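You operate a simulated robot arm through the tools that you are given. There is no shell and no other tool.

You run a simulated two-armed robot. Do the job below in one go: nothing can be reset, and whatever is moved stays where it is left.

JOB
Eject the drive, pull it out, switch the laptop off and shut its lid.
Fine: EJECT before the drive moves; stand the drive on the mat; each key once. Set down upright: what you pick out.
Where things are to end (x, y in the base frame): yellow dock drive within 0.06 m of [0.73, 0.27].

The check looks at the end state, three seconds after you hand in, the way a careful person would. Anything else that was tipped, shoved, dropped, spilled or broken makes it a failure. A push-on lid holds only when it is set on centred and level and pressed home; a screw cap is set on level and turned clockwise until tight.

ROBOT AND FRAMES
Two 7-joint arms with fingered hands on one trunk that stands fixed in place. Base frame: the origin is at the foot of the trunk, x ahead of it, y to its left, z up. Units: m, degrees, N and s.
The left shoulder is at [0.06, 0.177, 0.975], the right one opposite. Each reaches about 1 m from its shoulder. Payload 4 kg a hand.
The tool frame of a hand sits at the grasp point between the pads (the TCP): z along the fingers, y along the line on which they close. The tips reach 0.037 m beyond it. The gripper opens to 0.124 m; its body begins 0.043 m behind the TCP. The gripper is a hand of 3 fingers: y runs from the thumb to the fingers, the wrist lies at [-0.015, -0.108, -0.202] in the tool frame.
Orientation is that of the tool frame in the base frame, as a unit quaternion [x, y, z, w]. With the fingers straight down and the wrist toward the robot, the tool's x, y and z point along [0, 1, 0], [1, 0, 0] and [0, 0, -1] of the base frame.

CONTROLS
- The arms move only by the tool send_rows. It takes "left_steps", "right_steps" or both (then of equal length, played together; a hand with none holds still); each is a list of rows, each an object of numbers (a shift or turn left out is 0): "tx", "ty", "tz": the shift along the tool's x, y, z in m; "wx", "wy", "wz": the turn, a rotation vector about the tool's x, y, z in rad. In form: [{"tx": .., "ty": .., "tz": .., "wx": .., "wy": .., "wz": ..}, ...]. A call has 1 to 20 rows; each row shifts and turns the commanded pose from where the row before left it, along the tool's axes as they then stand. A row lasts 0.2 s, in which the tool goes at most 0.05 m and 8.6 degrees; a call with a longer step from one row to the next is refused whole. A pose out of reach is approached as far as the arm can. The call stops where the force on the tool passes 40 N (or 10 N more than at its start, if that is more) or the arm is blocked; 0.2 s more then pass. In this call time passes only in rows, and 0.2 s behind the last. It gives the time, the measured TCP pose, the force on the tool (base axes), the opening and the grip force at its end, in the units of the frame above (readings bear some noise), with the torque about the TCP (base axes, N m) and any sound that the robot's microphone picked up.
- Cameras (640 x 400 px; columns grow to the right, rows downward): "scene" is now at [0.0621, -0.0059, 1.6422]; the picture's right is [-0.04, -1.00, 0.00], its down [-0.58, 0.02, -0.81] and it looks along [0.81, -0.03, -0.58] (base axes); focal length 317 px, centre (320, 200). "left" rides on the left gripper at [-0.064, -0.076, -0.137] in its tool frame; the picture's right is [-0.84, -0.26, 0.48], its down [0.48, -0.76, 0.43] and it looks along [0.25, 0.60, 0.76] (tool axes); focal length 256 px, centre (320, 200). "right" rides on the right gripper at [0.064, -0.076, -0.137] in its tool frame; the picture's right is [-0.84, 0.26, -0.48], its down [-0.48, -0.76, 0.43] and it looks along [-0.26, 0.60, 0.76] (tool axes); focal length 256 px, centre (320, 200).
- snapshot(camera): a new picture of that camera. No time passes.
- raise_lower(by): slides the trunk up (or, below 0, down) by that many m; the arms and the scene camera ride with it, the base frame stays. It gives what a move gives, with no picture.
- curl_fingers(index, middle, thumb_bend, thumb_turn, hand): sets how far each is bent, from 0 (flat) to 100 (curled in); at 30 the hand is open as for a grip, at 70 the pads meet at the TCP. One left out holds its place. A second passes; each finger stops where it meets its share of the squeeze, and holds until it gets a number again. It is the only way to open and close the hand. It gives what a move gives, with no picture; readings hold the bend of each and the force on the fingers (four entries, about 0 where the hand has none), thumb and palm. thumb_turn goes from beside the hand (0) to across from the fingers (100), as for a grip.
- turn_head(pan, tilt): turns the head with the scene camera to pan (to the left, within 86 degrees either way) and tilt (down, from -29 to 69), counted from straight ahead of the robot. It gives what a move gives.
- probe_pixels(camera, pixels): for up to 12 pixels [column, row] of the newest picture of that camera ("zoom" is the newest enlarged one), the place [x, y, z] in the base frame of the surface seen there, good to about 0.002 m, but the place of the scene camera against the robot may be out by one fixed shift of up to 0.012 m in any direction. No time passes.
- inspect(camera, box): a new picture of the part [left, top, right, bottom] of that camera's present view, enlarged. No time passes.
- finish_job(): hands the job in; it is judged then, once.

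Leave the grippers open and the arms clear of the work at the hand-in unless told otherwise.

The tools are called after "Request:" as name(argument=value, ...) on one line, values as JSON. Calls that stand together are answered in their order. send_rows: Moves the arms, as the interface text tells. Its arguments: {"type":"object","properties":{"left_steps":{"type":"array","items":{"type":"object","properties":{"tx":{"type":"number"},"ty":{"type":"number"},"tz":{"type":"number"},"wx":{"type":"number"},"wy":{"type":"number"},"wz":{"type":"number"}}}},"right_steps":{"type":"array","items":{"type":"object","properties":{"tx":{"type":"number"},"ty":{"type":"number"},"tz":{"type":"number"},"wx":{"type":"number"},"wy":{"type":"number"},"wz":{"type":"number"}}}}},"required":[]} The other tools are called the same way: raise_lower (by) moves the trunk up or down; curl_fingers (index, middle, thumb_bend, thumb_turn, hand) moves the fingers one by one; turn_head (pan, tilt) turns the head that bears the scene camera; snapshot (camera) takes a picture; probe_pixels (camera, pixels) gives the place of the surface under pixels of a picture; inspect (camera, box) takes an enlarged picture of a part of a camera's view; finish_job () hands the job in.

At the start:

```text
clock: 0.0
left_eef_pos: [0.6448, 0.1281, 1.2912]
left_ee_rot: [0.707, 0.707, -0.001, 0.0]
left_contact_force: [0.3, -0.2, 0.3]
left_torque: [-0.04, 0.05, 0.01]
left_finger_gap: 0.1236
left_grasp_force: 0.0
left_shape: jaw
left_bend: [30.0, 30.0, 30.0, 98.0]
left_finger forces: [0.0, 0.0, 0.0, 0.0, 0.0, 0.1]
right_eef_pos: [0.5144, -0.2775, 1.303]
right_ee_rot: [0.707, 0.707, 0.0, 0.0]
right_contact_force: [-0.1, 0.3, 0.3]
right_torque: [-0.02, -0.02, 0.03]
right_finger_gap: 0.1236
right_grasp_force: 0.0
right_shape: jaw
right_bend: [30.0, 30.0, 30.0, 98.0]
right_finger forces: [0.1, 0.0, 0.1, 0.0, 0.0, 0.0]
trunk travel left (down, up): [-0.5, 0.09]
head pan, tilt (commanded): [-2.3, 35.7]
```

scene: 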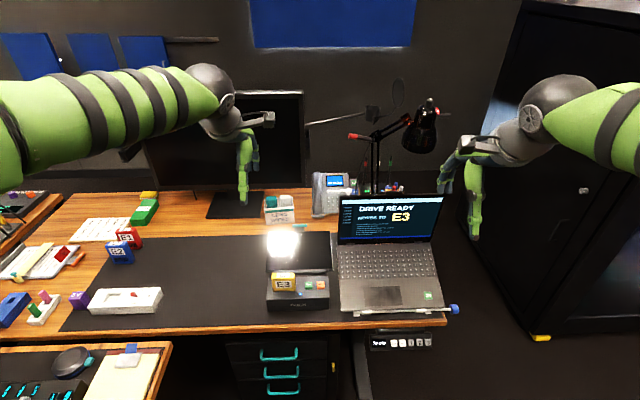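
right: 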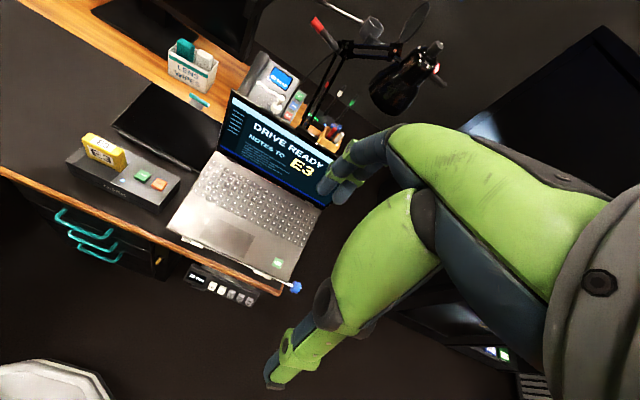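
left: 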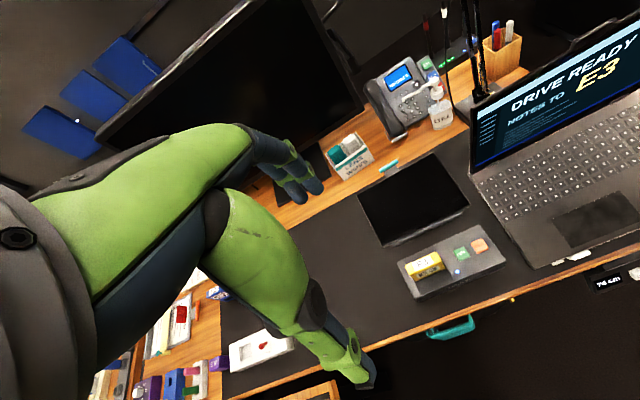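

I see a laptop on the right showing "DRIVE READY / NOTES TO E3", a dock with a yellow drive E3 and two keys (green and orange). First I enlarge the dock and laptop areas.

Request:
inspect(camera="scene", box=[250, 220, 350, 320])

Request:
inspect(camera="scene", box=[320, 180, 480, 360])

Request:
inspect(camera="left", box=[380, 210, 540, 310])

Request:
inspect(camera="right", box=[60, 110, 220, 230])

```text
4.00 times, centred on (300, 270) of scene
```

zoom: 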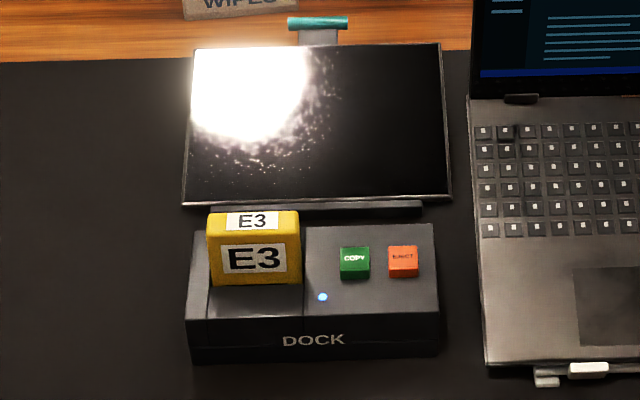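

```text
2.22 times, centred on (400, 270) of scene
```

zoom: 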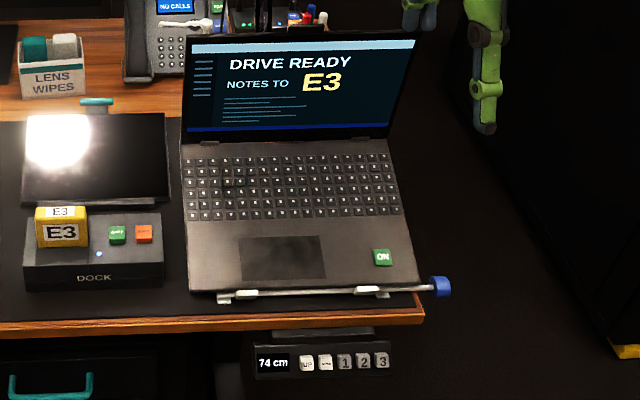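

```text
4.00 times, centred on (460, 260) of left
```

zoom: 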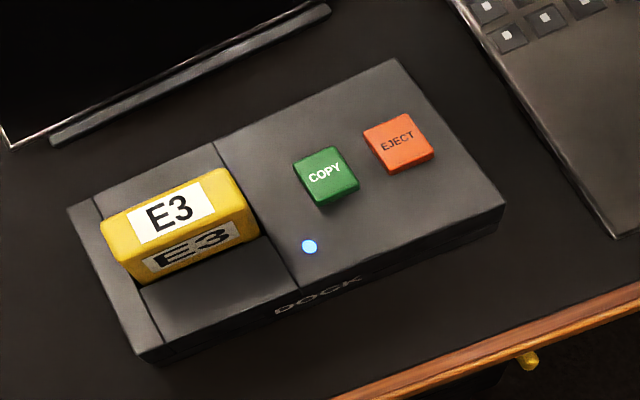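

```text
3.33 times, centred on (140, 170) of right
```

zoom: 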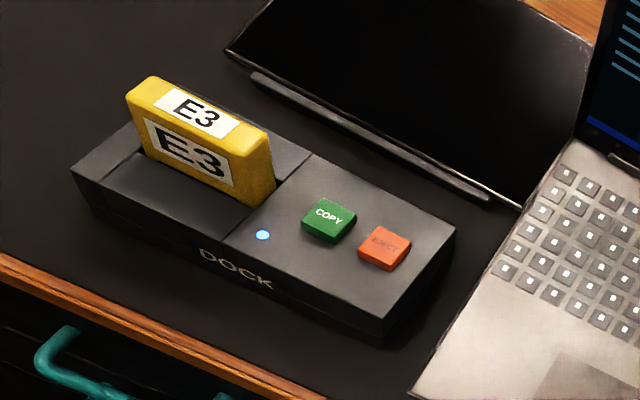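

I see the dock (COPY green, EJECT orange) and the laptop with a green "ON" key at its palm rest, plus a rod with a blue knob along its front edge. I look at that rod more closely and probe the key spots.

Request:
inspect(camera="scene", box=[330, 270, 470, 358])

Request:
inspect(camera="right", box=[160, 140, 340, 310])

Request:
inspect(camera="left", box=[480, 160, 640, 300])

Request:
probe_pixels(camera="scene", pixels=[[313, 285], [350, 285], [283, 275], [283, 283], [272, 275], [296, 275], [309, 284], [321, 284], [429, 295], [342, 305], [436, 304], [454, 310]])

Request:
snapshot(camera="scene")

```text
4.55 times, centred on (400, 314) of scene
```

zoom: 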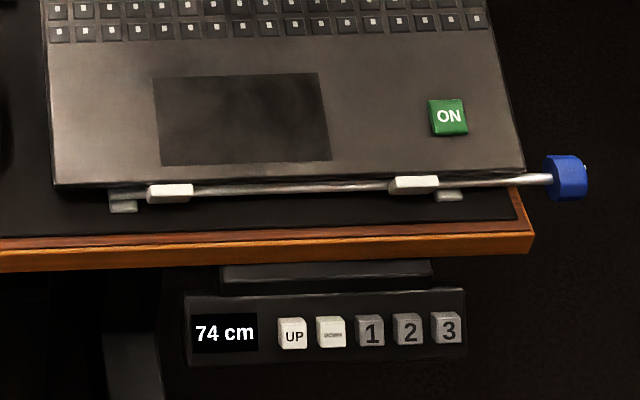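

```text
2.35 times, centred on (250, 225) of right
```

zoom: 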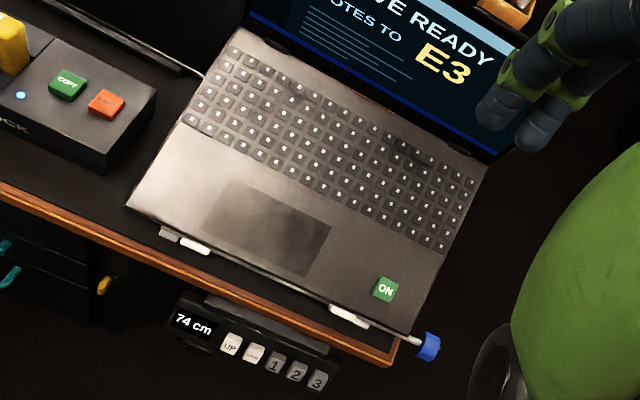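

```text
2.86 times, centred on (560, 230) of left
```

zoom: 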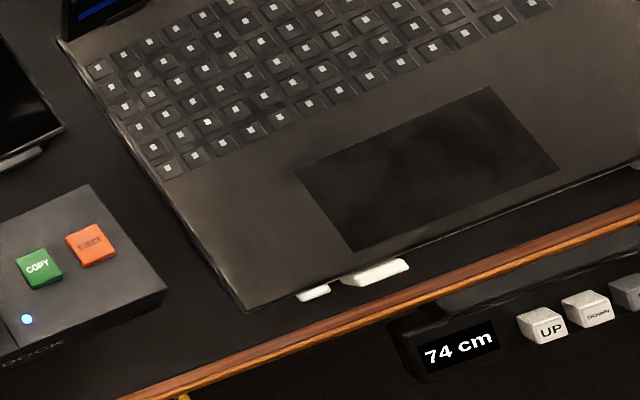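

```text
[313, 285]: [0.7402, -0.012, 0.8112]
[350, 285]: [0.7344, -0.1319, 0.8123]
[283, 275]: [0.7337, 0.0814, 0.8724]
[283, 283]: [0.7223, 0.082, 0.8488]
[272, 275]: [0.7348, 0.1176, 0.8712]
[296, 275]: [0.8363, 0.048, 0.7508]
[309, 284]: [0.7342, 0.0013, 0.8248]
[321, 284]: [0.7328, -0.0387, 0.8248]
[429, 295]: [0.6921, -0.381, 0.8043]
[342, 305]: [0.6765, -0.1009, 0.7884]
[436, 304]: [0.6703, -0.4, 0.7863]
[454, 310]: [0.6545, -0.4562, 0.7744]
```

```text
taken
```

scene: 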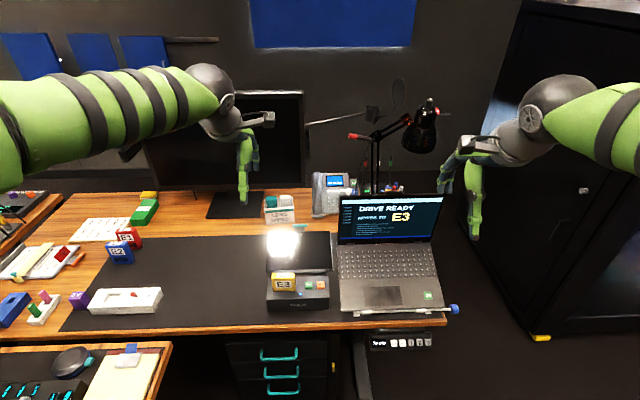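

The rod and blue knob look like part of the stand under the laptop. The scene camera may be shifted, so I compare with the left hand camera on the dock. I enlarge the dock in the left picture to probe it.

Request:
inspect(camera="left", box=[390, 215, 518, 295])

```text
5.00 times, centred on (454, 255) of left
```

zoom: 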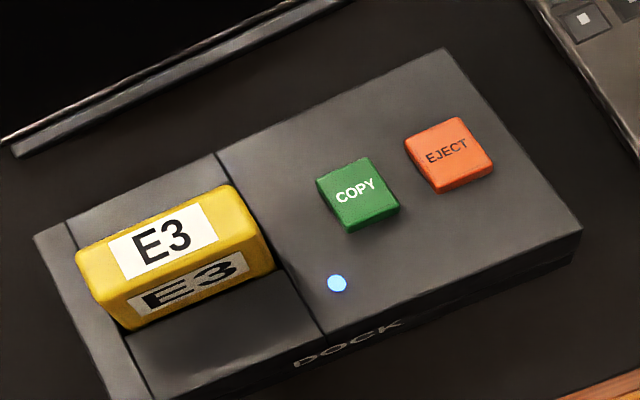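

I probe the left zoom: EJECT at (450,148), COPY at (352,185), the drive's top at its four corners and centre, the dock top and the mat.

Request:
probe_pixels(camera="zoom", pixels=[[448, 150], [352, 186], [165, 240], [85, 258], [228, 193], [258, 232], [125, 298], [300, 200], [500, 230], [440, 60], [565, 232], [600, 180]])

Request:
inspect(camera="scene", box=[252, 240, 348, 300])

```text
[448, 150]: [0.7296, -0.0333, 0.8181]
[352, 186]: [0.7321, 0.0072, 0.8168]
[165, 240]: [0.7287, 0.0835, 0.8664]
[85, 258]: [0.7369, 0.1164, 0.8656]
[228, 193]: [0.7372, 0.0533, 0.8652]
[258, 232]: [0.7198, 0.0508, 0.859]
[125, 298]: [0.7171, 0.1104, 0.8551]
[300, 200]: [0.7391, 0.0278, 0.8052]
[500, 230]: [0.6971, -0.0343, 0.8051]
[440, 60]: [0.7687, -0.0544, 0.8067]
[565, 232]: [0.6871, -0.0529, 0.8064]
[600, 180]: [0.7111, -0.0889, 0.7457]
```

```text
6.67 times, centred on (300, 270) of scene
```

zoom: 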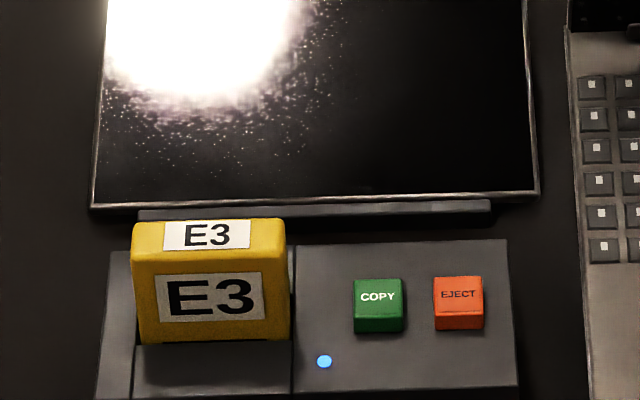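

I probe the matching points in the scene zoom: EJECT (456,296), COPY (378,298), drive top centre (207,238), its corners, the dock.

Request:
probe_pixels(camera="zoom", pixels=[[457, 294], [378, 297], [207, 236], [140, 226], [278, 224], [284, 246], [138, 254], [210, 300], [210, 336], [330, 300], [500, 246], [545, 300]])

```text
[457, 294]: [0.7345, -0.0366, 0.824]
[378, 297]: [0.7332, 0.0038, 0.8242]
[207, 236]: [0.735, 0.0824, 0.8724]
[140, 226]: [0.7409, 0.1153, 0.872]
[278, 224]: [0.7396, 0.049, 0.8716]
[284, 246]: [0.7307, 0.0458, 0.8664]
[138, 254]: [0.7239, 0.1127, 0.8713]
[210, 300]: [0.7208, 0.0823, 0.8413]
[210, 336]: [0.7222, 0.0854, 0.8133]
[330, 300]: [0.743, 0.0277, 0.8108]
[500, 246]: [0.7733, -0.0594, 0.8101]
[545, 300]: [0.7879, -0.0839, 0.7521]
```

Comparing both: the scene camera reads about +0.004 in x, −0.003 in y and +0.006 in z against the hand camera, so I trust the hand cameras. True EJECT centre ≈ (0.730, −0.034, 0.818), drive centre ≈ (0.727, 0.083), top 0.866. Next I probe the laptop and lamp in an enlarged scene view.

Request:
inspect(camera="scene", box=[300, 70, 492, 190])

Request:
inspect(camera="scene", box=[325, 180, 485, 280])

Request:
probe_pixels(camera="scene", pixels=[[341, 200], [436, 198], [339, 240], [430, 240], [345, 250], [430, 246], [428, 105], [432, 150], [412, 155], [355, 136], [470, 230], [325, 185]])

Request:
probe_pixels(camera="right", pixels=[[235, 92], [222, 150], [325, 205], [295, 245], [276, 263], [296, 287], [205, 245], [270, 295], [405, 100], [250, 225], [385, 100], [200, 235]])

```text
3.33 times, centred on (396, 130) of scene
```

zoom: 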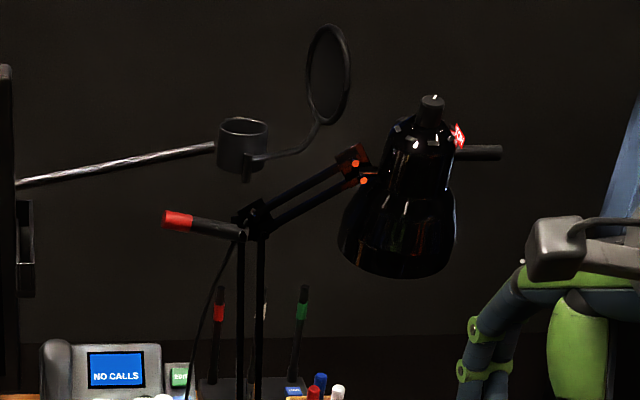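

```text
4.00 times, centred on (405, 230) of scene
```

zoom: 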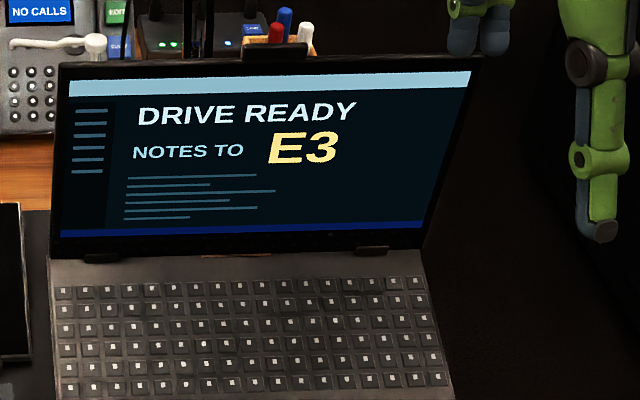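

```text
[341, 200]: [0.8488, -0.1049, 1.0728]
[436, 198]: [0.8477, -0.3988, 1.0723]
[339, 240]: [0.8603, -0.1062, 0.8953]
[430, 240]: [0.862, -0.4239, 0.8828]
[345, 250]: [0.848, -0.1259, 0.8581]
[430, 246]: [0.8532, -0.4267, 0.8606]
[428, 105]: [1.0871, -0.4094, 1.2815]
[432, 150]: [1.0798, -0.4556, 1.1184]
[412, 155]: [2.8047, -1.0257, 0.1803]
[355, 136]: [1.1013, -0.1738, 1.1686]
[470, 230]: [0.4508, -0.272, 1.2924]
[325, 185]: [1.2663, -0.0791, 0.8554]
```

```text
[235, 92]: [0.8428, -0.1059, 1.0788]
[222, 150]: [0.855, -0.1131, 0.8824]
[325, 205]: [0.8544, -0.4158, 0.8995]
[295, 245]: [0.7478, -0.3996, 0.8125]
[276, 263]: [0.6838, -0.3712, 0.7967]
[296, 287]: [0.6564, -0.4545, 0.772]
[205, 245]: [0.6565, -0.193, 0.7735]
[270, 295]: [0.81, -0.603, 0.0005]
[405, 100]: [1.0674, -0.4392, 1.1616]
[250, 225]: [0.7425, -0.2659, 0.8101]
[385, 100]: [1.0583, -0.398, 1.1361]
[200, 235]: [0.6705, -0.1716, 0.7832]
```

The lid stands almost upright at x≈0.845, top z≈1.08, hinge near (0.857, z 0.86); the lamp is well behind (x>1.05). I'll use the left hand for the dock and the right for the laptop. First I shape the left hand into a single pointing index: middle and thumb curled in.

Request:
curl_fingers(hand="left", index=40, middle=100, thumb_bend=100)

Request:
snapshot(camera="left")

Request:
inspect(camera="scene", box=[190, 80, 300, 220])

```text
clock: 1.0
left_eef_pos: [0.6438, 0.1276, 1.29]
left_ee_rot: [0.707, 0.707, -0.001, 0.0]
left_contact_force: [-0.5, 0.1, 0.1]
left_torque: [-0.03, -0.01, 0.01]
left_finger_gap: 0.0075
left_grasp_force: 0.1
left_shape: fingers
left_bend: [37.0, 100.0, 96.0, 97.0]
left_finger forces: [0.0, 0.0, 0.1, 0.1, 0.1, 0.1]
right_eef_pos: [0.5139, -0.2789, 1.3027]
right_ee_rot: [0.707, 0.707, -0.001, 0.0]
right_contact_force: [-1.2, 0.0, 0.0]
right_torque: [-0.05, 0.01, 0.0]
right_finger_gap: 0.1234
right_grasp_force: 0.0
right_shape: jaw
right_bend: [30.0, 30.0, 30.0, 98.0]
right_finger forces: [0.0, 0.0, 0.1, 0.0, 0.0, 0.0]
trunk travel left (down, up): [-0.5, 0.09]
head pan, tilt (commanded): [-2.3, 35.7]
```

```text
taken
```

left: 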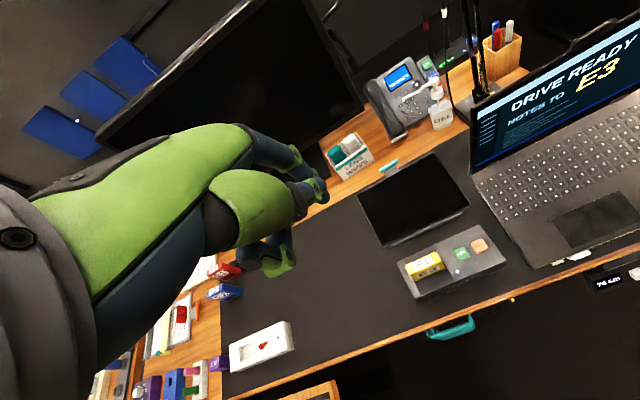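

```text
2.86 times, centred on (245, 150) of scene
```

zoom: 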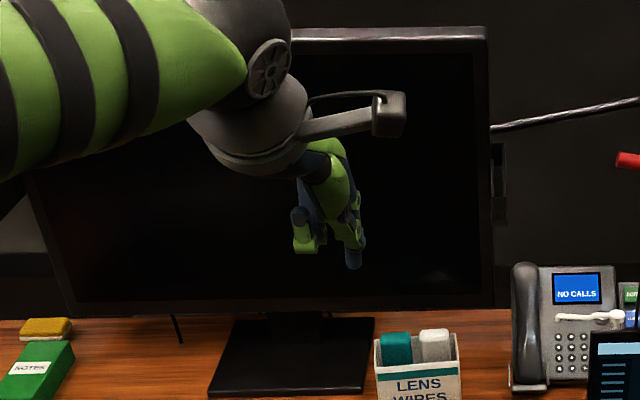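

The index now sticks out: in the scene zoom its tip is at (353,262), the curled one at (308,245). I enlarge the left camera on the fingers and probe the index tip.

Request:
probe_pixels(camera="zoom", pixels=[[353, 262], [353, 250], [308, 246], [352, 238]])

Request:
inspect(camera="left", box=[200, 130, 360, 290])

```text
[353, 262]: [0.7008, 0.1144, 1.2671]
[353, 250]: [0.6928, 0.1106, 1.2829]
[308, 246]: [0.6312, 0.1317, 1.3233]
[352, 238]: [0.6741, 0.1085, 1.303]
```

```text
2.50 times, centred on (280, 210) of left
```

zoom: 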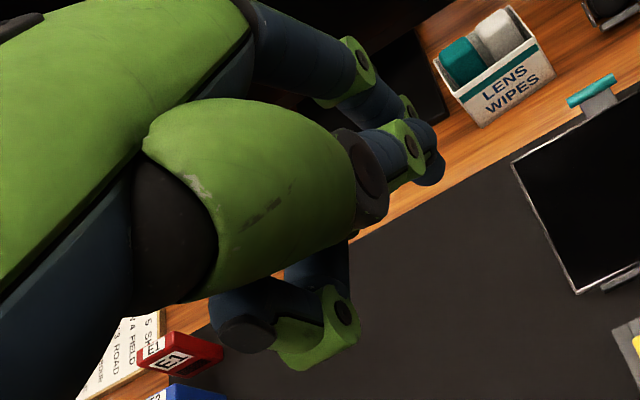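

In the left zoom the index tip is at about (430,170). I probe around it.

Request:
probe_pixels(camera="zoom", pixels=[[430, 175], [432, 165], [425, 145], [410, 170], [438, 178], [310, 360], [345, 315], [250, 335]])

```text
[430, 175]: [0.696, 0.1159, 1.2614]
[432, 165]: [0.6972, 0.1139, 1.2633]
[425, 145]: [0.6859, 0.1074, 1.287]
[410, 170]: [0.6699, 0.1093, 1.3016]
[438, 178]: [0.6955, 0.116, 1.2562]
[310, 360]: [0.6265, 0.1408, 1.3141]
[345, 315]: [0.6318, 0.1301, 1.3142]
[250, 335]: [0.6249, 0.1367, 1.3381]
```

Index tip sits about +0.060 m in x, −0.011 in y and −0.037 in z from the TCP. For EJECT at (0.730, −0.034, 0.818) I want the TCP at about (0.670, −0.024). I move over it at height, then down to z≈0.92.

Request:
send_rows(left_steps=[{"tx": -0.038, "ty": 0.0065}, {"tx": -0.038, "ty": 0.0065}, {"tx": -0.038, "ty": 0.0065}, {"tx": -0.038, "ty": 0.0065}, {"tz": 0.046}, {"tz": 0.046}, {"tz": 0.046}, {"tz": 0.046}, {"tz": 0.046}, {"tz": 0.046}, {"tz": 0.046}, {"tz": 0.046}])

Request:
snapshot(camera="left")

Request:
inspect(camera="scene", box=[240, 200, 368, 320])

Request:
snapshot(camera="right")

```text
clock: 3.6
left_eef_pos: [0.671, -0.0275, 0.923]
left_ee_rot: [0.707, 0.707, 0.0, 0.0]
left_contact_force: [0.1, 0.3, 0.5]
left_torque: [0.04, 0.02, 0.0]
left_finger_gap: 0.0078
left_grasp_force: 0.1
left_shape: fingers
left_bend: [37.0, 100.0, 96.0, 97.0]
left_finger forces: [0.0, 0.0, 0.1, 0.0, 0.0, 0.1]
right_eef_pos: [0.5148, -0.2776, 1.3027]
right_ee_rot: [0.706, 0.708, 0.0, 0.001]
right_contact_force: [0.9, -0.3, 0.5]
right_torque: [0.01, 0.0, 0.0]
right_finger_gap: 0.1235
right_grasp_force: 0.1
right_shape: jaw
right_bend: [30.0, 30.0, 30.0, 98.0]
right_finger forces: [0.0, 0.0, 0.0, 0.0, 0.1, 0.1]
trunk travel left (down, up): [-0.5, 0.09]
head pan, tilt (commanded): [-2.3, 35.7]
```

```text
taken
```

left: 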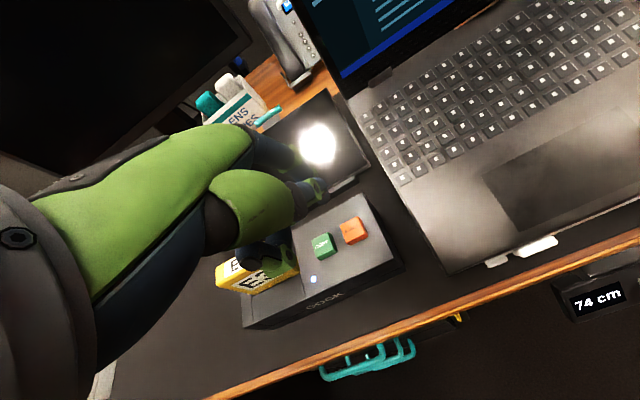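

```text
3.33 times, centred on (304, 260) of scene
```

zoom: 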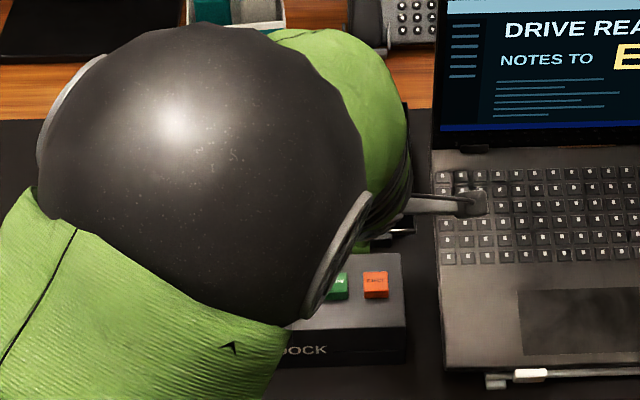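

```text
taken
```

right: 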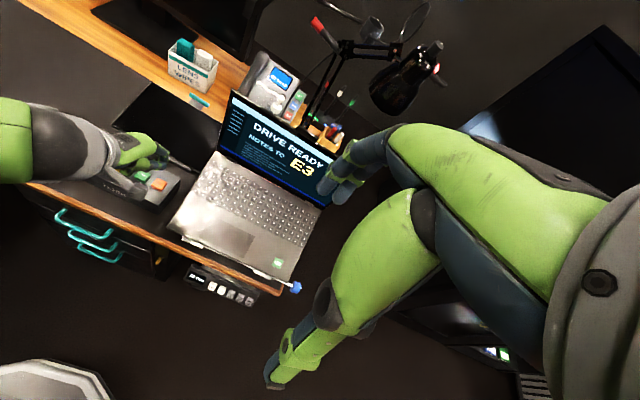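

The tip hovers about 7 cm above the keys. I enlarge the left view to verify tip and key positions, and the right view as a side check.

Request:
inspect(camera="right", box=[90, 120, 202, 220])

Request:
inspect(camera="left", box=[260, 150, 420, 290])

```text
4.00 times, centred on (146, 170) of right
```

zoom: 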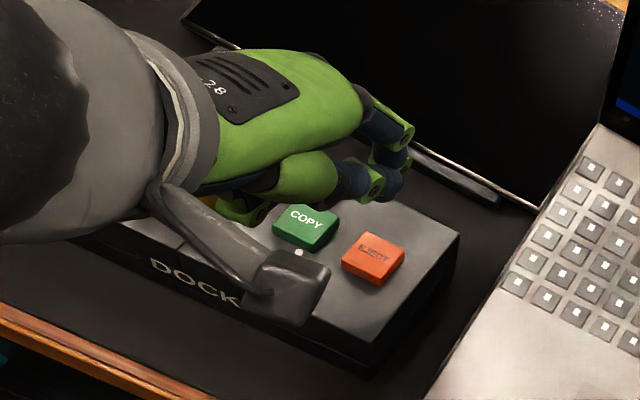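

```text
2.86 times, centred on (340, 220) of left
```

zoom: 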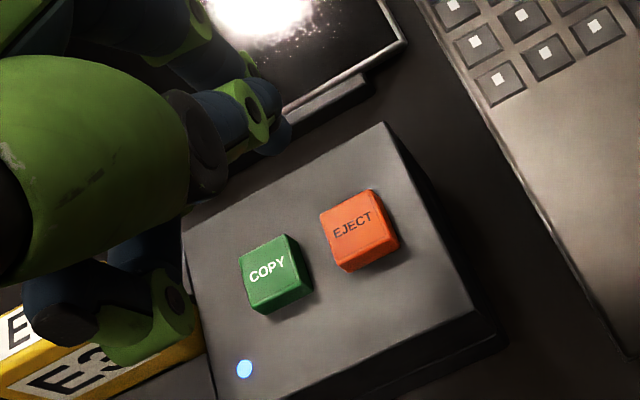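

Two finger chains end near the same spot, so the over-bent thumb may have crossed to the index side; that makes the pointing tip ambiguous. I open the thumb back to 30 so only the index is at the far side, and look again.

Request:
curl_fingers(hand="left", thumb_bend=30)

Request:
inspect(camera="right", box=[90, 120, 202, 220])

Request:
inspect(camera="left", box=[200, 130, 424, 290])

```text
clock: 4.6
left_eef_pos: [0.6709, -0.0279, 0.9241]
left_ee_rot: [0.707, 0.707, 0.001, -0.001]
left_contact_force: [0.4, -0.5, -0.8]
left_torque: [0.0, -0.02, 0.0]
left_finger_gap: 0.1086
left_grasp_force: 0.1
left_shape: fingers
left_bend: [40.0, 100.0, 30.0, 97.0]
left_finger forces: [0.0, 0.0, 0.0, 0.0, 0.0, 0.1]
right_eef_pos: [0.5136, -0.2782, 1.3029]
right_ee_rot: [0.708, 0.707, 0.001, 0.0]
right_contact_force: [0.5, 0.1, -0.6]
right_torque: [0.01, 0.03, 0.03]
right_finger_gap: 0.1235
right_grasp_force: 0.0
right_shape: jaw
right_bend: [30.0, 30.0, 30.0, 98.0]
right_finger forces: [0.0, 0.0, 0.0, 0.0, 0.0, 0.0]
trunk travel left (down, up): [-0.5, 0.09]
head pan, tilt (commanded): [-2.3, 35.7]
```

```text
4.00 times, centred on (146, 170) of right
```

zoom: 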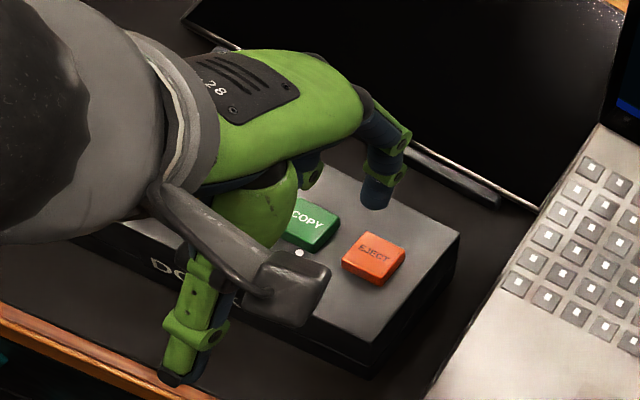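

```text
2.50 times, centred on (312, 210) of left
```

zoom: 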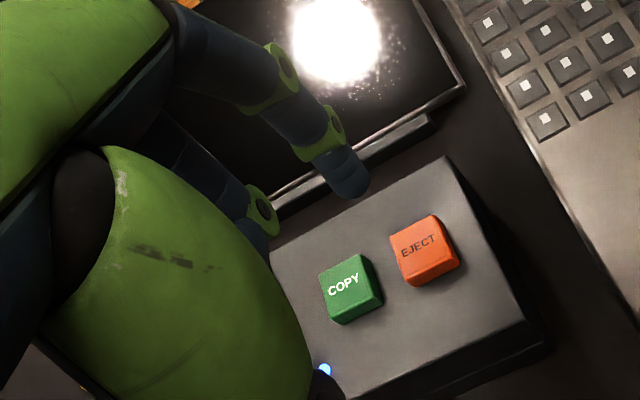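

Now the index is clear: left zoom tip at (352,185). I probe the tip and the EJECT top in this picture.

Request:
probe_pixels(camera="zoom", pixels=[[352, 188], [345, 175], [358, 175], [335, 185], [340, 160], [425, 242], [400, 240], [445, 240], [350, 285], [320, 150]])

Request:
inspect(camera="right", box=[90, 120, 202, 220])

```text
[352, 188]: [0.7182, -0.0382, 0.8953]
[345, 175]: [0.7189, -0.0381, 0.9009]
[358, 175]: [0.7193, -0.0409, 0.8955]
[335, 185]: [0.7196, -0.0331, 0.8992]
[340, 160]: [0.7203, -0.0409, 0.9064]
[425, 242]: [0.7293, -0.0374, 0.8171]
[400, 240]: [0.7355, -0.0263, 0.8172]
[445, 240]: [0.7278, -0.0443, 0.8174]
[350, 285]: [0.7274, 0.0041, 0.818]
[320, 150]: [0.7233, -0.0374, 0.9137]
```

```text
4.00 times, centred on (146, 170) of right
```

zoom: 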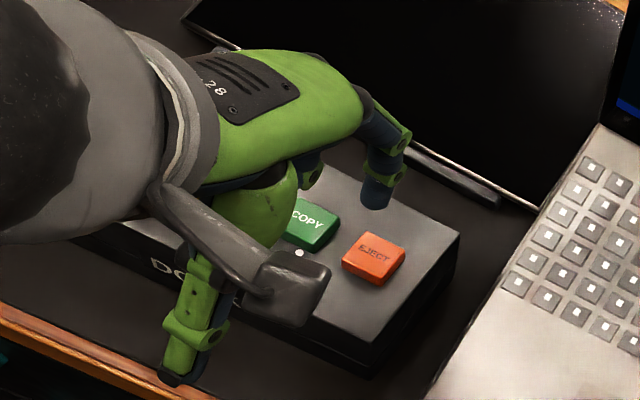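

I probe the tip from the right camera too, at (375,203), and the EJECT top at (373,255).

Request:
probe_pixels(camera="zoom", pixels=[[375, 203], [366, 198], [385, 195], [376, 185], [373, 250], [395, 248], [352, 252], [373, 262], [185, 378], [315, 215]])

```text
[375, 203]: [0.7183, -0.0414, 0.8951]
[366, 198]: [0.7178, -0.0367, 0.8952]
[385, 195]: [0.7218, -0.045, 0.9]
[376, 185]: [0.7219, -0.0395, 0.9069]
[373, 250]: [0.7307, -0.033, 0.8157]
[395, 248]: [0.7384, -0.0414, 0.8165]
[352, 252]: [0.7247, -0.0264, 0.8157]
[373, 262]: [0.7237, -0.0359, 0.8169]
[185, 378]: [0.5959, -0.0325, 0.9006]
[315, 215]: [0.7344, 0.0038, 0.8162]
```

The index tip is centred near (0.726, −0.039), bottom about z 0.889; EJECT centre (0.730, −0.034), top 0.817. I nudge +4 mm in x and y and descend 0.06 m to hover about 1 cm over it.

Request:
send_rows(left_steps=[{"tx": 0.004, "ty": 0.004}, {"tz": 0.03}, {"tz": 0.02}, {"tz": 0.01}])

Request:
inspect(camera="right", box=[90, 120, 202, 220])

Request:
inspect(camera="left", box=[280, 150, 420, 250])

```text
clock: 5.6
left_eef_pos: [0.6749, -0.0217, 0.8618]
left_ee_rot: [0.708, 0.707, 0.0, 0.0]
left_contact_force: [0.4, 0.1, 1.0]
left_torque: [-0.03, 0.0, 0.0]
left_finger_gap: 0.1084
left_grasp_force: 0.2
left_shape: fingers
left_bend: [40.0, 100.0, 30.0, 97.0]
left_finger forces: [0.1, 0.0, 0.0, 0.0, 0.1, 0.0]
right_eef_pos: [0.5151, -0.2788, 1.3025]
right_ee_rot: [0.707, 0.707, 0.0, 0.001]
right_contact_force: [0.3, -0.7, 0.1]
right_torque: [-0.04, -0.01, 0.0]
right_finger_gap: 0.1235
right_grasp_force: 0.1
right_shape: jaw
right_bend: [30.0, 30.0, 30.0, 98.0]
right_finger forces: [0.0, 0.0, 0.0, 0.0, 0.0, 0.0]
trunk travel left (down, up): [-0.5, 0.09]
head pan, tilt (commanded): [-2.3, 35.7]
```

```text
4.00 times, centred on (146, 170) of right
```

zoom: 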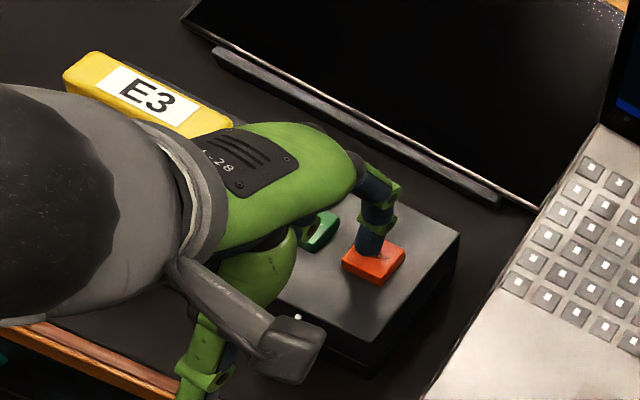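

```text
4.00 times, centred on (350, 200) of left
```

zoom: 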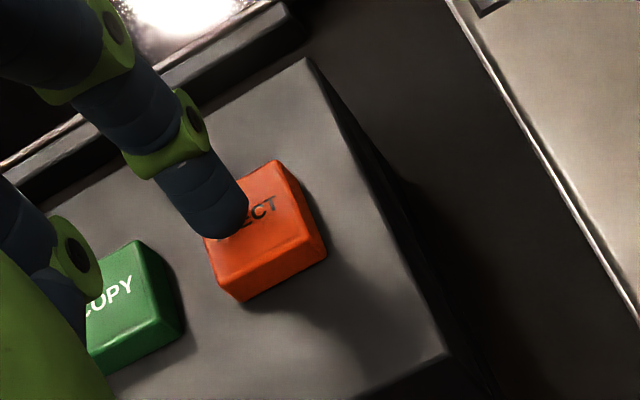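

The tip hovers right over EJECT. The curled middle finger is near COPY, so I check its height by probing (70,262) and nearby.

Request:
probe_pixels(camera="zoom", pixels=[[75, 262], [95, 285], [60, 300], [20, 240], [225, 225], [215, 233], [240, 218], [270, 235], [110, 290]])

```text
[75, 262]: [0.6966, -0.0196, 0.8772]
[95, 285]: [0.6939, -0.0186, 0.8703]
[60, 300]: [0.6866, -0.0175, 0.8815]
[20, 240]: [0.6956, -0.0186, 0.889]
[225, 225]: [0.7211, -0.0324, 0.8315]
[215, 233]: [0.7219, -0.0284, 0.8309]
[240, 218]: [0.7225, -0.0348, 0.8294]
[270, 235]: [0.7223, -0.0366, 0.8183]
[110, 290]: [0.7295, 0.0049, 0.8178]
```

The middle finger is at z≥0.865, far above COPY's top at 0.818. The tip is about 8–10 mm above EJECT. I press down in small steps.

Request:
send_rows(left_steps=[{"tz": 0.004}, {"tz": 0.003}, {"tz": 0.002}])

Request:
inspect(camera="left", box=[280, 150, 420, 250])

Request:
inspect(camera="scene", box=[300, 180, 460, 320])

```text
clock: 6.4
left_eef_pos: [0.674, -0.0215, 0.8526]
left_ee_rot: [0.707, 0.707, 0.0, 0.0]
left_contact_force: [0.6, -0.3, 1.3]
left_torque: [-0.03, -0.14, -0.02]
left_finger_gap: 0.1083
left_grasp_force: 0.5
left_shape: fingers
left_bend: [40.0, 100.0, 30.0, 97.0]
left_finger forces: [1.8, 0.0, 0.0, 0.1, 0.0, 0.1]
right_eef_pos: [0.5136, -0.278, 1.303]
right_ee_rot: [0.707, 0.707, 0.0, 0.0]
right_contact_force: [-0.9, 0.5, 0.3]
right_torque: [0.0, 0.02, -0.03]
right_finger_gap: 0.1237
right_grasp_force: 0.1
right_shape: jaw
right_bend: [30.0, 30.0, 30.0, 98.0]
right_finger forces: [0.1, 0.1, 0.0, 0.0, 0.0, 0.1]
trunk travel left (down, up): [-0.5, 0.09]
head pan, tilt (commanded): [-2.3, 35.7]
heard: click
```

```text
4.00 times, centred on (350, 200) of left
```

zoom: 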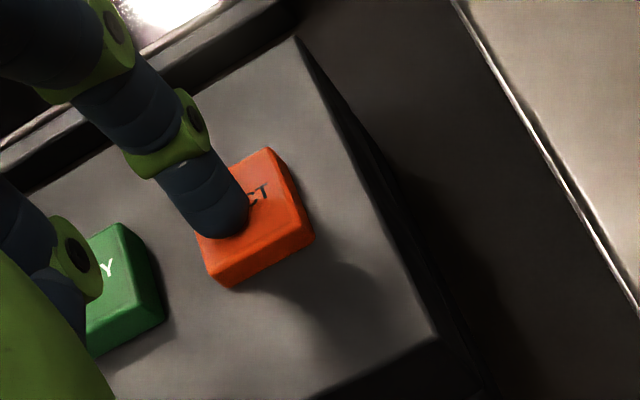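

```text
2.86 times, centred on (380, 250) of scene
```

zoom: 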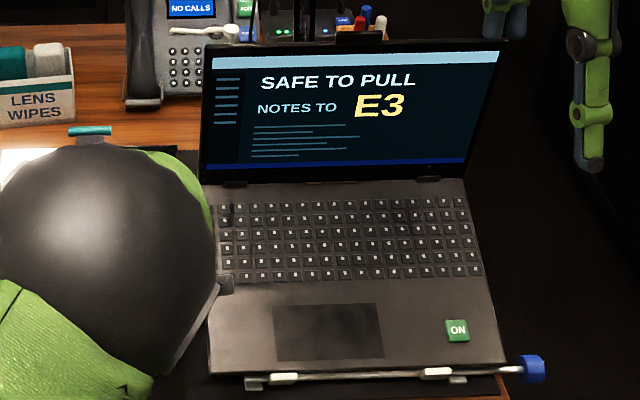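

A click was heard and the screen reads "SAFE TO PULL". EJECT is done once. I lift straight up (with a single upward motion) by 0.13 m.

Request:
send_rows(left_steps=[{"tz": -0.03}, {"tz": -0.05}, {"tz": -0.05}])

Request:
curl_fingers(hand="left", index=30, middle=30, thumb_bend=30, thumb_turn=98)

Request:
snapshot(camera="left")

Request:
snapshot(camera="scene")

Request:
inspect(camera="right", box=[60, 110, 220, 230])

```text
clock: 7.2
left_eef_pos: [0.6752, -0.0226, 0.9856]
left_ee_rot: [0.708, 0.706, 0.0, -0.001]
left_contact_force: [0.1, -0.4, -0.4]
left_torque: [0.05, -0.04, 0.01]
left_finger_gap: 0.1085
left_grasp_force: 0.0
left_shape: fingers
left_bend: [40.0, 100.0, 30.0, 97.0]
left_finger forces: [0.0, 0.0, 0.1, 0.1, 0.0, 0.0]
right_eef_pos: [0.5131, -0.2788, 1.303]
right_ee_rot: [0.708, 0.706, 0.0, 0.0]
right_contact_force: [0.5, 0.0, 0.1]
right_torque: [-0.01, -0.01, -0.01]
right_finger_gap: 0.1235
right_grasp_force: 0.1
right_shape: jaw
right_bend: [30.0, 30.0, 30.0, 98.0]
right_finger forces: [0.0, 0.0, 0.0, 0.0, 0.0, 0.0]
trunk travel left (down, up): [-0.5, 0.09]
head pan, tilt (commanded): [-2.3, 35.7]
```

```text
clock: 8.2
left_eef_pos: [0.676, -0.0228, 0.985]
left_ee_rot: [0.707, 0.707, 0.0, 0.0]
left_contact_force: [-0.7, 0.2, -0.2]
left_torque: [-0.01, -0.01, 0.0]
left_finger_gap: 0.1235
left_grasp_force: 0.0
left_shape: fingers
left_bend: [30.0, 30.0, 30.0, 96.0]
left_finger forces: [0.0, 0.0, 0.1, 0.0, 0.0, 0.0]
right_eef_pos: [0.5141, -0.2779, 1.3026]
right_ee_rot: [0.707, 0.707, 0.0, 0.0]
right_contact_force: [-0.9, 0.4, 0.6]
right_torque: [0.01, 0.0, 0.02]
right_finger_gap: 0.1236
right_grasp_force: 0.1
right_shape: jaw
right_bend: [30.0, 30.0, 30.0, 98.0]
right_finger forces: [0.0, 0.0, 0.0, 0.1, 0.0, 0.0]
trunk travel left (down, up): [-0.5, 0.09]
head pan, tilt (commanded): [-2.3, 35.7]
```

```text
taken
```

left: 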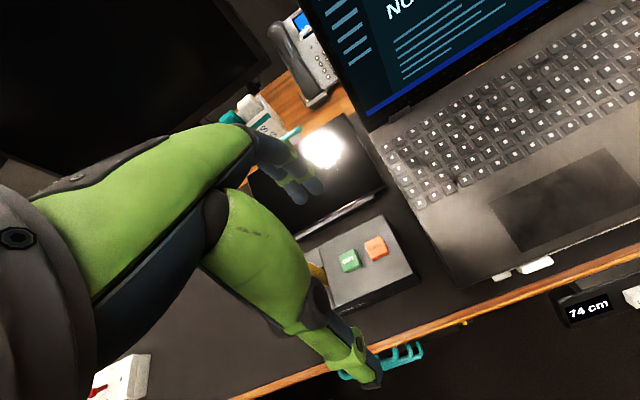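

```text
taken
```

scene: 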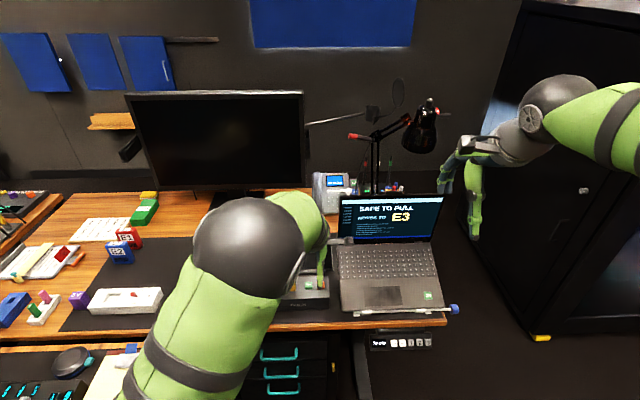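

```text
3.33 times, centred on (140, 170) of right
```

zoom: 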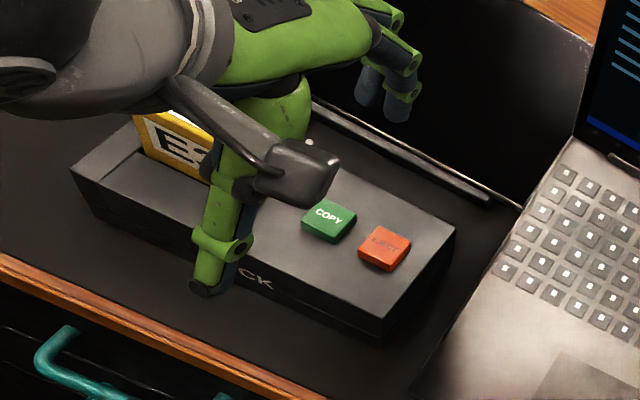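

The drive is still seated, and fingers are open. Next I bring the left hand over the drive (centre ≈ (0.728, 0.083)) at the present height, tips well above its top.

Request:
send_rows(left_steps=[{"tx": 0.035, "ty": 0.0175}, {"tx": 0.035, "ty": 0.0175}, {"tx": 0.0355, "ty": 0.0175}, {"tz": 0.02}])

Request:
snapshot(camera="left")

Request:
inspect(camera="right", box=[60, 90, 220, 210])

```text
clock: 9.2
left_eef_pos: [0.7265, 0.0839, 0.9605]
left_ee_rot: [0.707, 0.707, 0.0, 0.0]
left_contact_force: [-0.4, -0.2, 0.4]
left_torque: [0.04, -0.01, 0.0]
left_finger_gap: 0.1239
left_grasp_force: 0.0
left_shape: fingers
left_bend: [30.0, 30.0, 30.0, 96.0]
left_finger forces: [0.0, 0.0, 0.0, 0.0, 0.1, 0.0]
right_eef_pos: [0.5152, -0.2789, 1.3033]
right_ee_rot: [0.708, 0.707, 0.001, 0.0]
right_contact_force: [0.0, -0.7, 0.1]
right_torque: [0.01, -0.04, -0.03]
right_finger_gap: 0.1238
right_grasp_force: 0.0
right_shape: jaw
right_bend: [30.0, 30.0, 30.0, 98.0]
right_finger forces: [0.0, 0.0, 0.0, 0.0, 0.0, 0.1]
trunk travel left (down, up): [-0.5, 0.09]
head pan, tilt (commanded): [-2.3, 35.7]
```

```text
taken
```

left: 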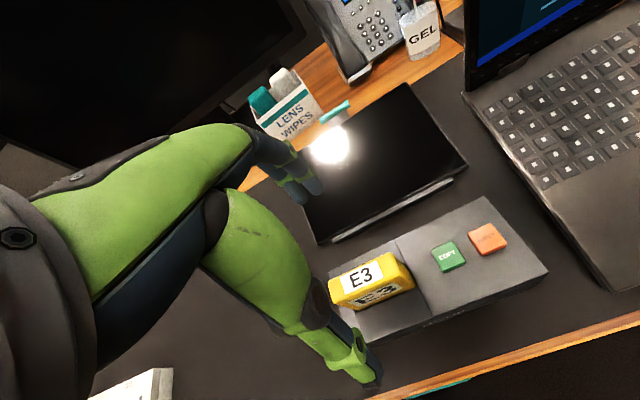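

```text
3.33 times, centred on (140, 150) of right
```

zoom: 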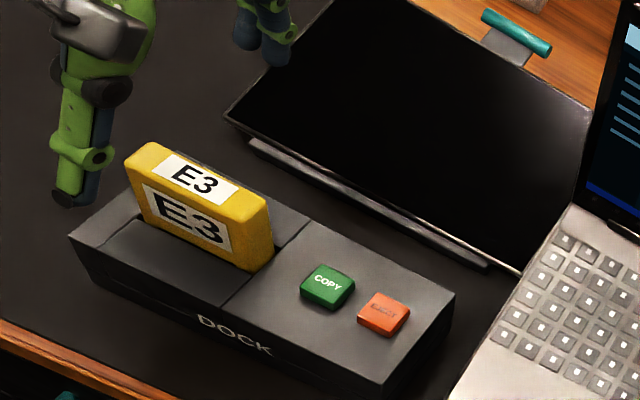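

The open hand is over the drive. I enlarge the drive in the left view to refine its edges.

Request:
inspect(camera="left", box=[310, 220, 438, 340])

```text
3.33 times, centred on (374, 280) of left
```

zoom: 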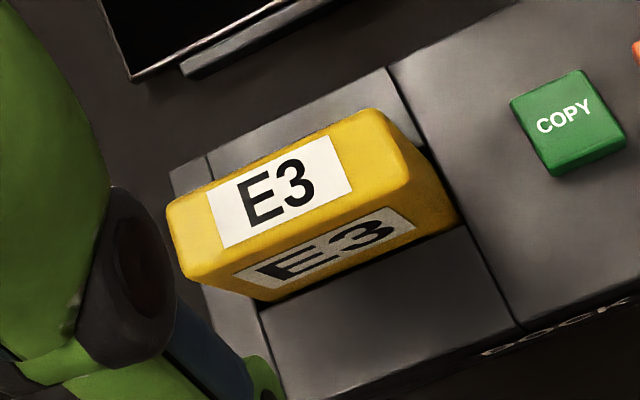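

I probe the drive's top corners at (175,215), (370,118), (400,175), (190,270), its face, and the dock surface beside it.

Request:
probe_pixels(camera="zoom", pixels=[[178, 212], [365, 120], [398, 180], [195, 272], [285, 195], [300, 280], [430, 225], [350, 90], [240, 290], [450, 215], [430, 160], [380, 330]])

```text
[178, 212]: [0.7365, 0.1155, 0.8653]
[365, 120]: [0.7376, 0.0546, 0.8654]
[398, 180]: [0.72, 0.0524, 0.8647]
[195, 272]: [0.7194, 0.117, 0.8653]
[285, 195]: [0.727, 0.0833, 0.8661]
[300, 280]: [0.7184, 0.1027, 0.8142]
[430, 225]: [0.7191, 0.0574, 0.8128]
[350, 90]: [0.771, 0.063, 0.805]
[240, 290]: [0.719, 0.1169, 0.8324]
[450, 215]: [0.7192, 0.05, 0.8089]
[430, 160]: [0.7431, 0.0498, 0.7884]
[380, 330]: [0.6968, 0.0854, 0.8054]
```

The drive spans x 0.7185–0.7385, y 0.050–0.118, well aligned. I shift +2 mm in x and go down 0.106 so the tips stop ~1 cm above the dock top.

Request:
send_rows(left_steps=[{"ty": 0.002, "tz": 0.03}, {"tz": 0.03}, {"tz": 0.03}, {"tz": 0.016}])

Request:
inspect(camera="right", box=[60, 90, 220, 210])

Request:
snapshot(camera="left")

```text
clock: 10.2
left_eef_pos: [0.7295, 0.0856, 0.8574]
left_ee_rot: [0.707, 0.707, 0.0, 0.0]
left_contact_force: [0.6, 0.3, 0.1]
left_torque: [0.02, 0.02, 0.0]
left_finger_gap: 0.1237
left_grasp_force: 0.2
left_shape: fingers
left_bend: [30.0, 30.0, 30.0, 96.0]
left_finger forces: [0.0, 0.0, 0.0, 0.1, 0.0, 0.0]
right_eef_pos: [0.5148, -0.2782, 1.3022]
right_ee_rot: [0.707, 0.707, 0.0, -0.001]
right_contact_force: [-0.3, 0.5, -0.3]
right_torque: [0.02, 0.04, 0.0]
right_finger_gap: 0.1236
right_grasp_force: 0.0
right_shape: jaw
right_bend: [30.0, 30.0, 30.0, 98.0]
right_finger forces: [0.1, 0.1, 0.1, 0.0, 0.0, 0.1]
trunk travel left (down, up): [-0.5, 0.09]
head pan, tilt (commanded): [-2.3, 35.7]
```

```text
3.33 times, centred on (140, 150) of right
```

zoom: 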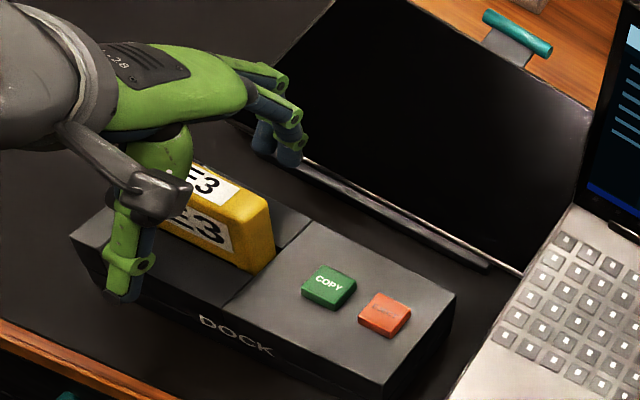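

```text
taken
```

left: 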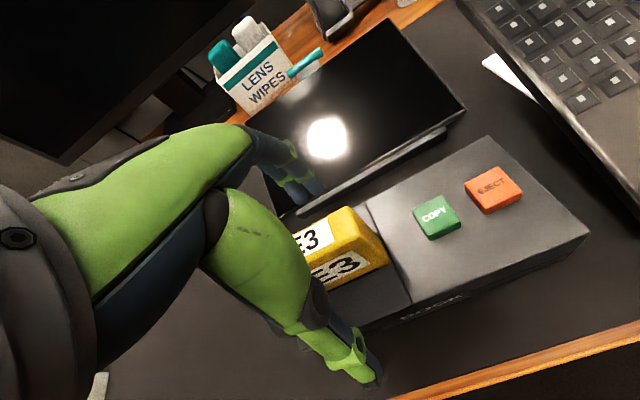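

Straddling the drive, all clear. I close in two stages, first to 57.

Request:
curl_fingers(hand="left", index=57, middle=57, thumb_bend=57)

Request:
inspect(camera="right", box=[60, 90, 220, 210])

Request:
inspect(camera="left", box=[240, 160, 448, 320])

```text
clock: 11.2
left_eef_pos: [0.7283, 0.0855, 0.8563]
left_ee_rot: [0.707, 0.707, 0.0, -0.001]
left_contact_force: [-0.6, -0.3, 0.5]
left_torque: [0.0, 0.01, -0.02]
left_finger_gap: 0.0438
left_grasp_force: 0.8
left_shape: fingers
left_bend: [56.0, 56.0, 56.0, 99.0]
left_finger forces: [0.0, 0.0, 0.0, 0.1, 0.2, 0.1]
right_eef_pos: [0.5142, -0.2792, 1.3031]
right_ee_rot: [0.708, 0.706, 0.0, -0.001]
right_contact_force: [0.3, 0.6, 0.0]
right_torque: [-0.01, 0.0, 0.01]
right_finger_gap: 0.1236
right_grasp_force: 0.1
right_shape: jaw
right_bend: [30.0, 30.0, 30.0, 98.0]
right_finger forces: [0.0, 0.0, 0.0, 0.0, 0.0, 0.0]
trunk travel left (down, up): [-0.5, 0.09]
head pan, tilt (commanded): [-2.3, 35.7]
```

```text
3.33 times, centred on (140, 150) of right
```

zoom: 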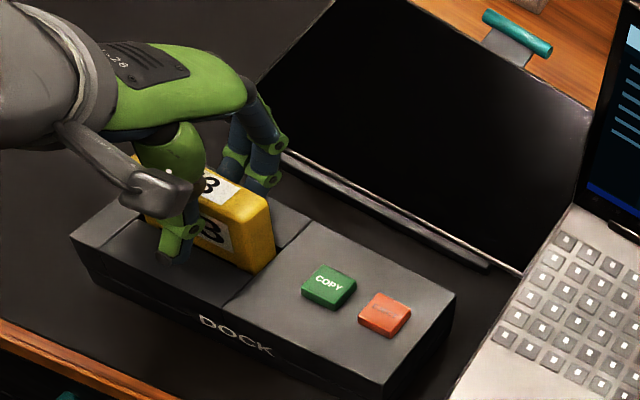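

```text
2.50 times, centred on (344, 240) of left
```

zoom: 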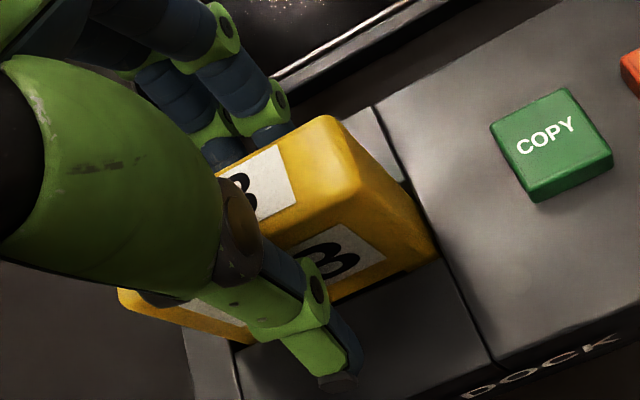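

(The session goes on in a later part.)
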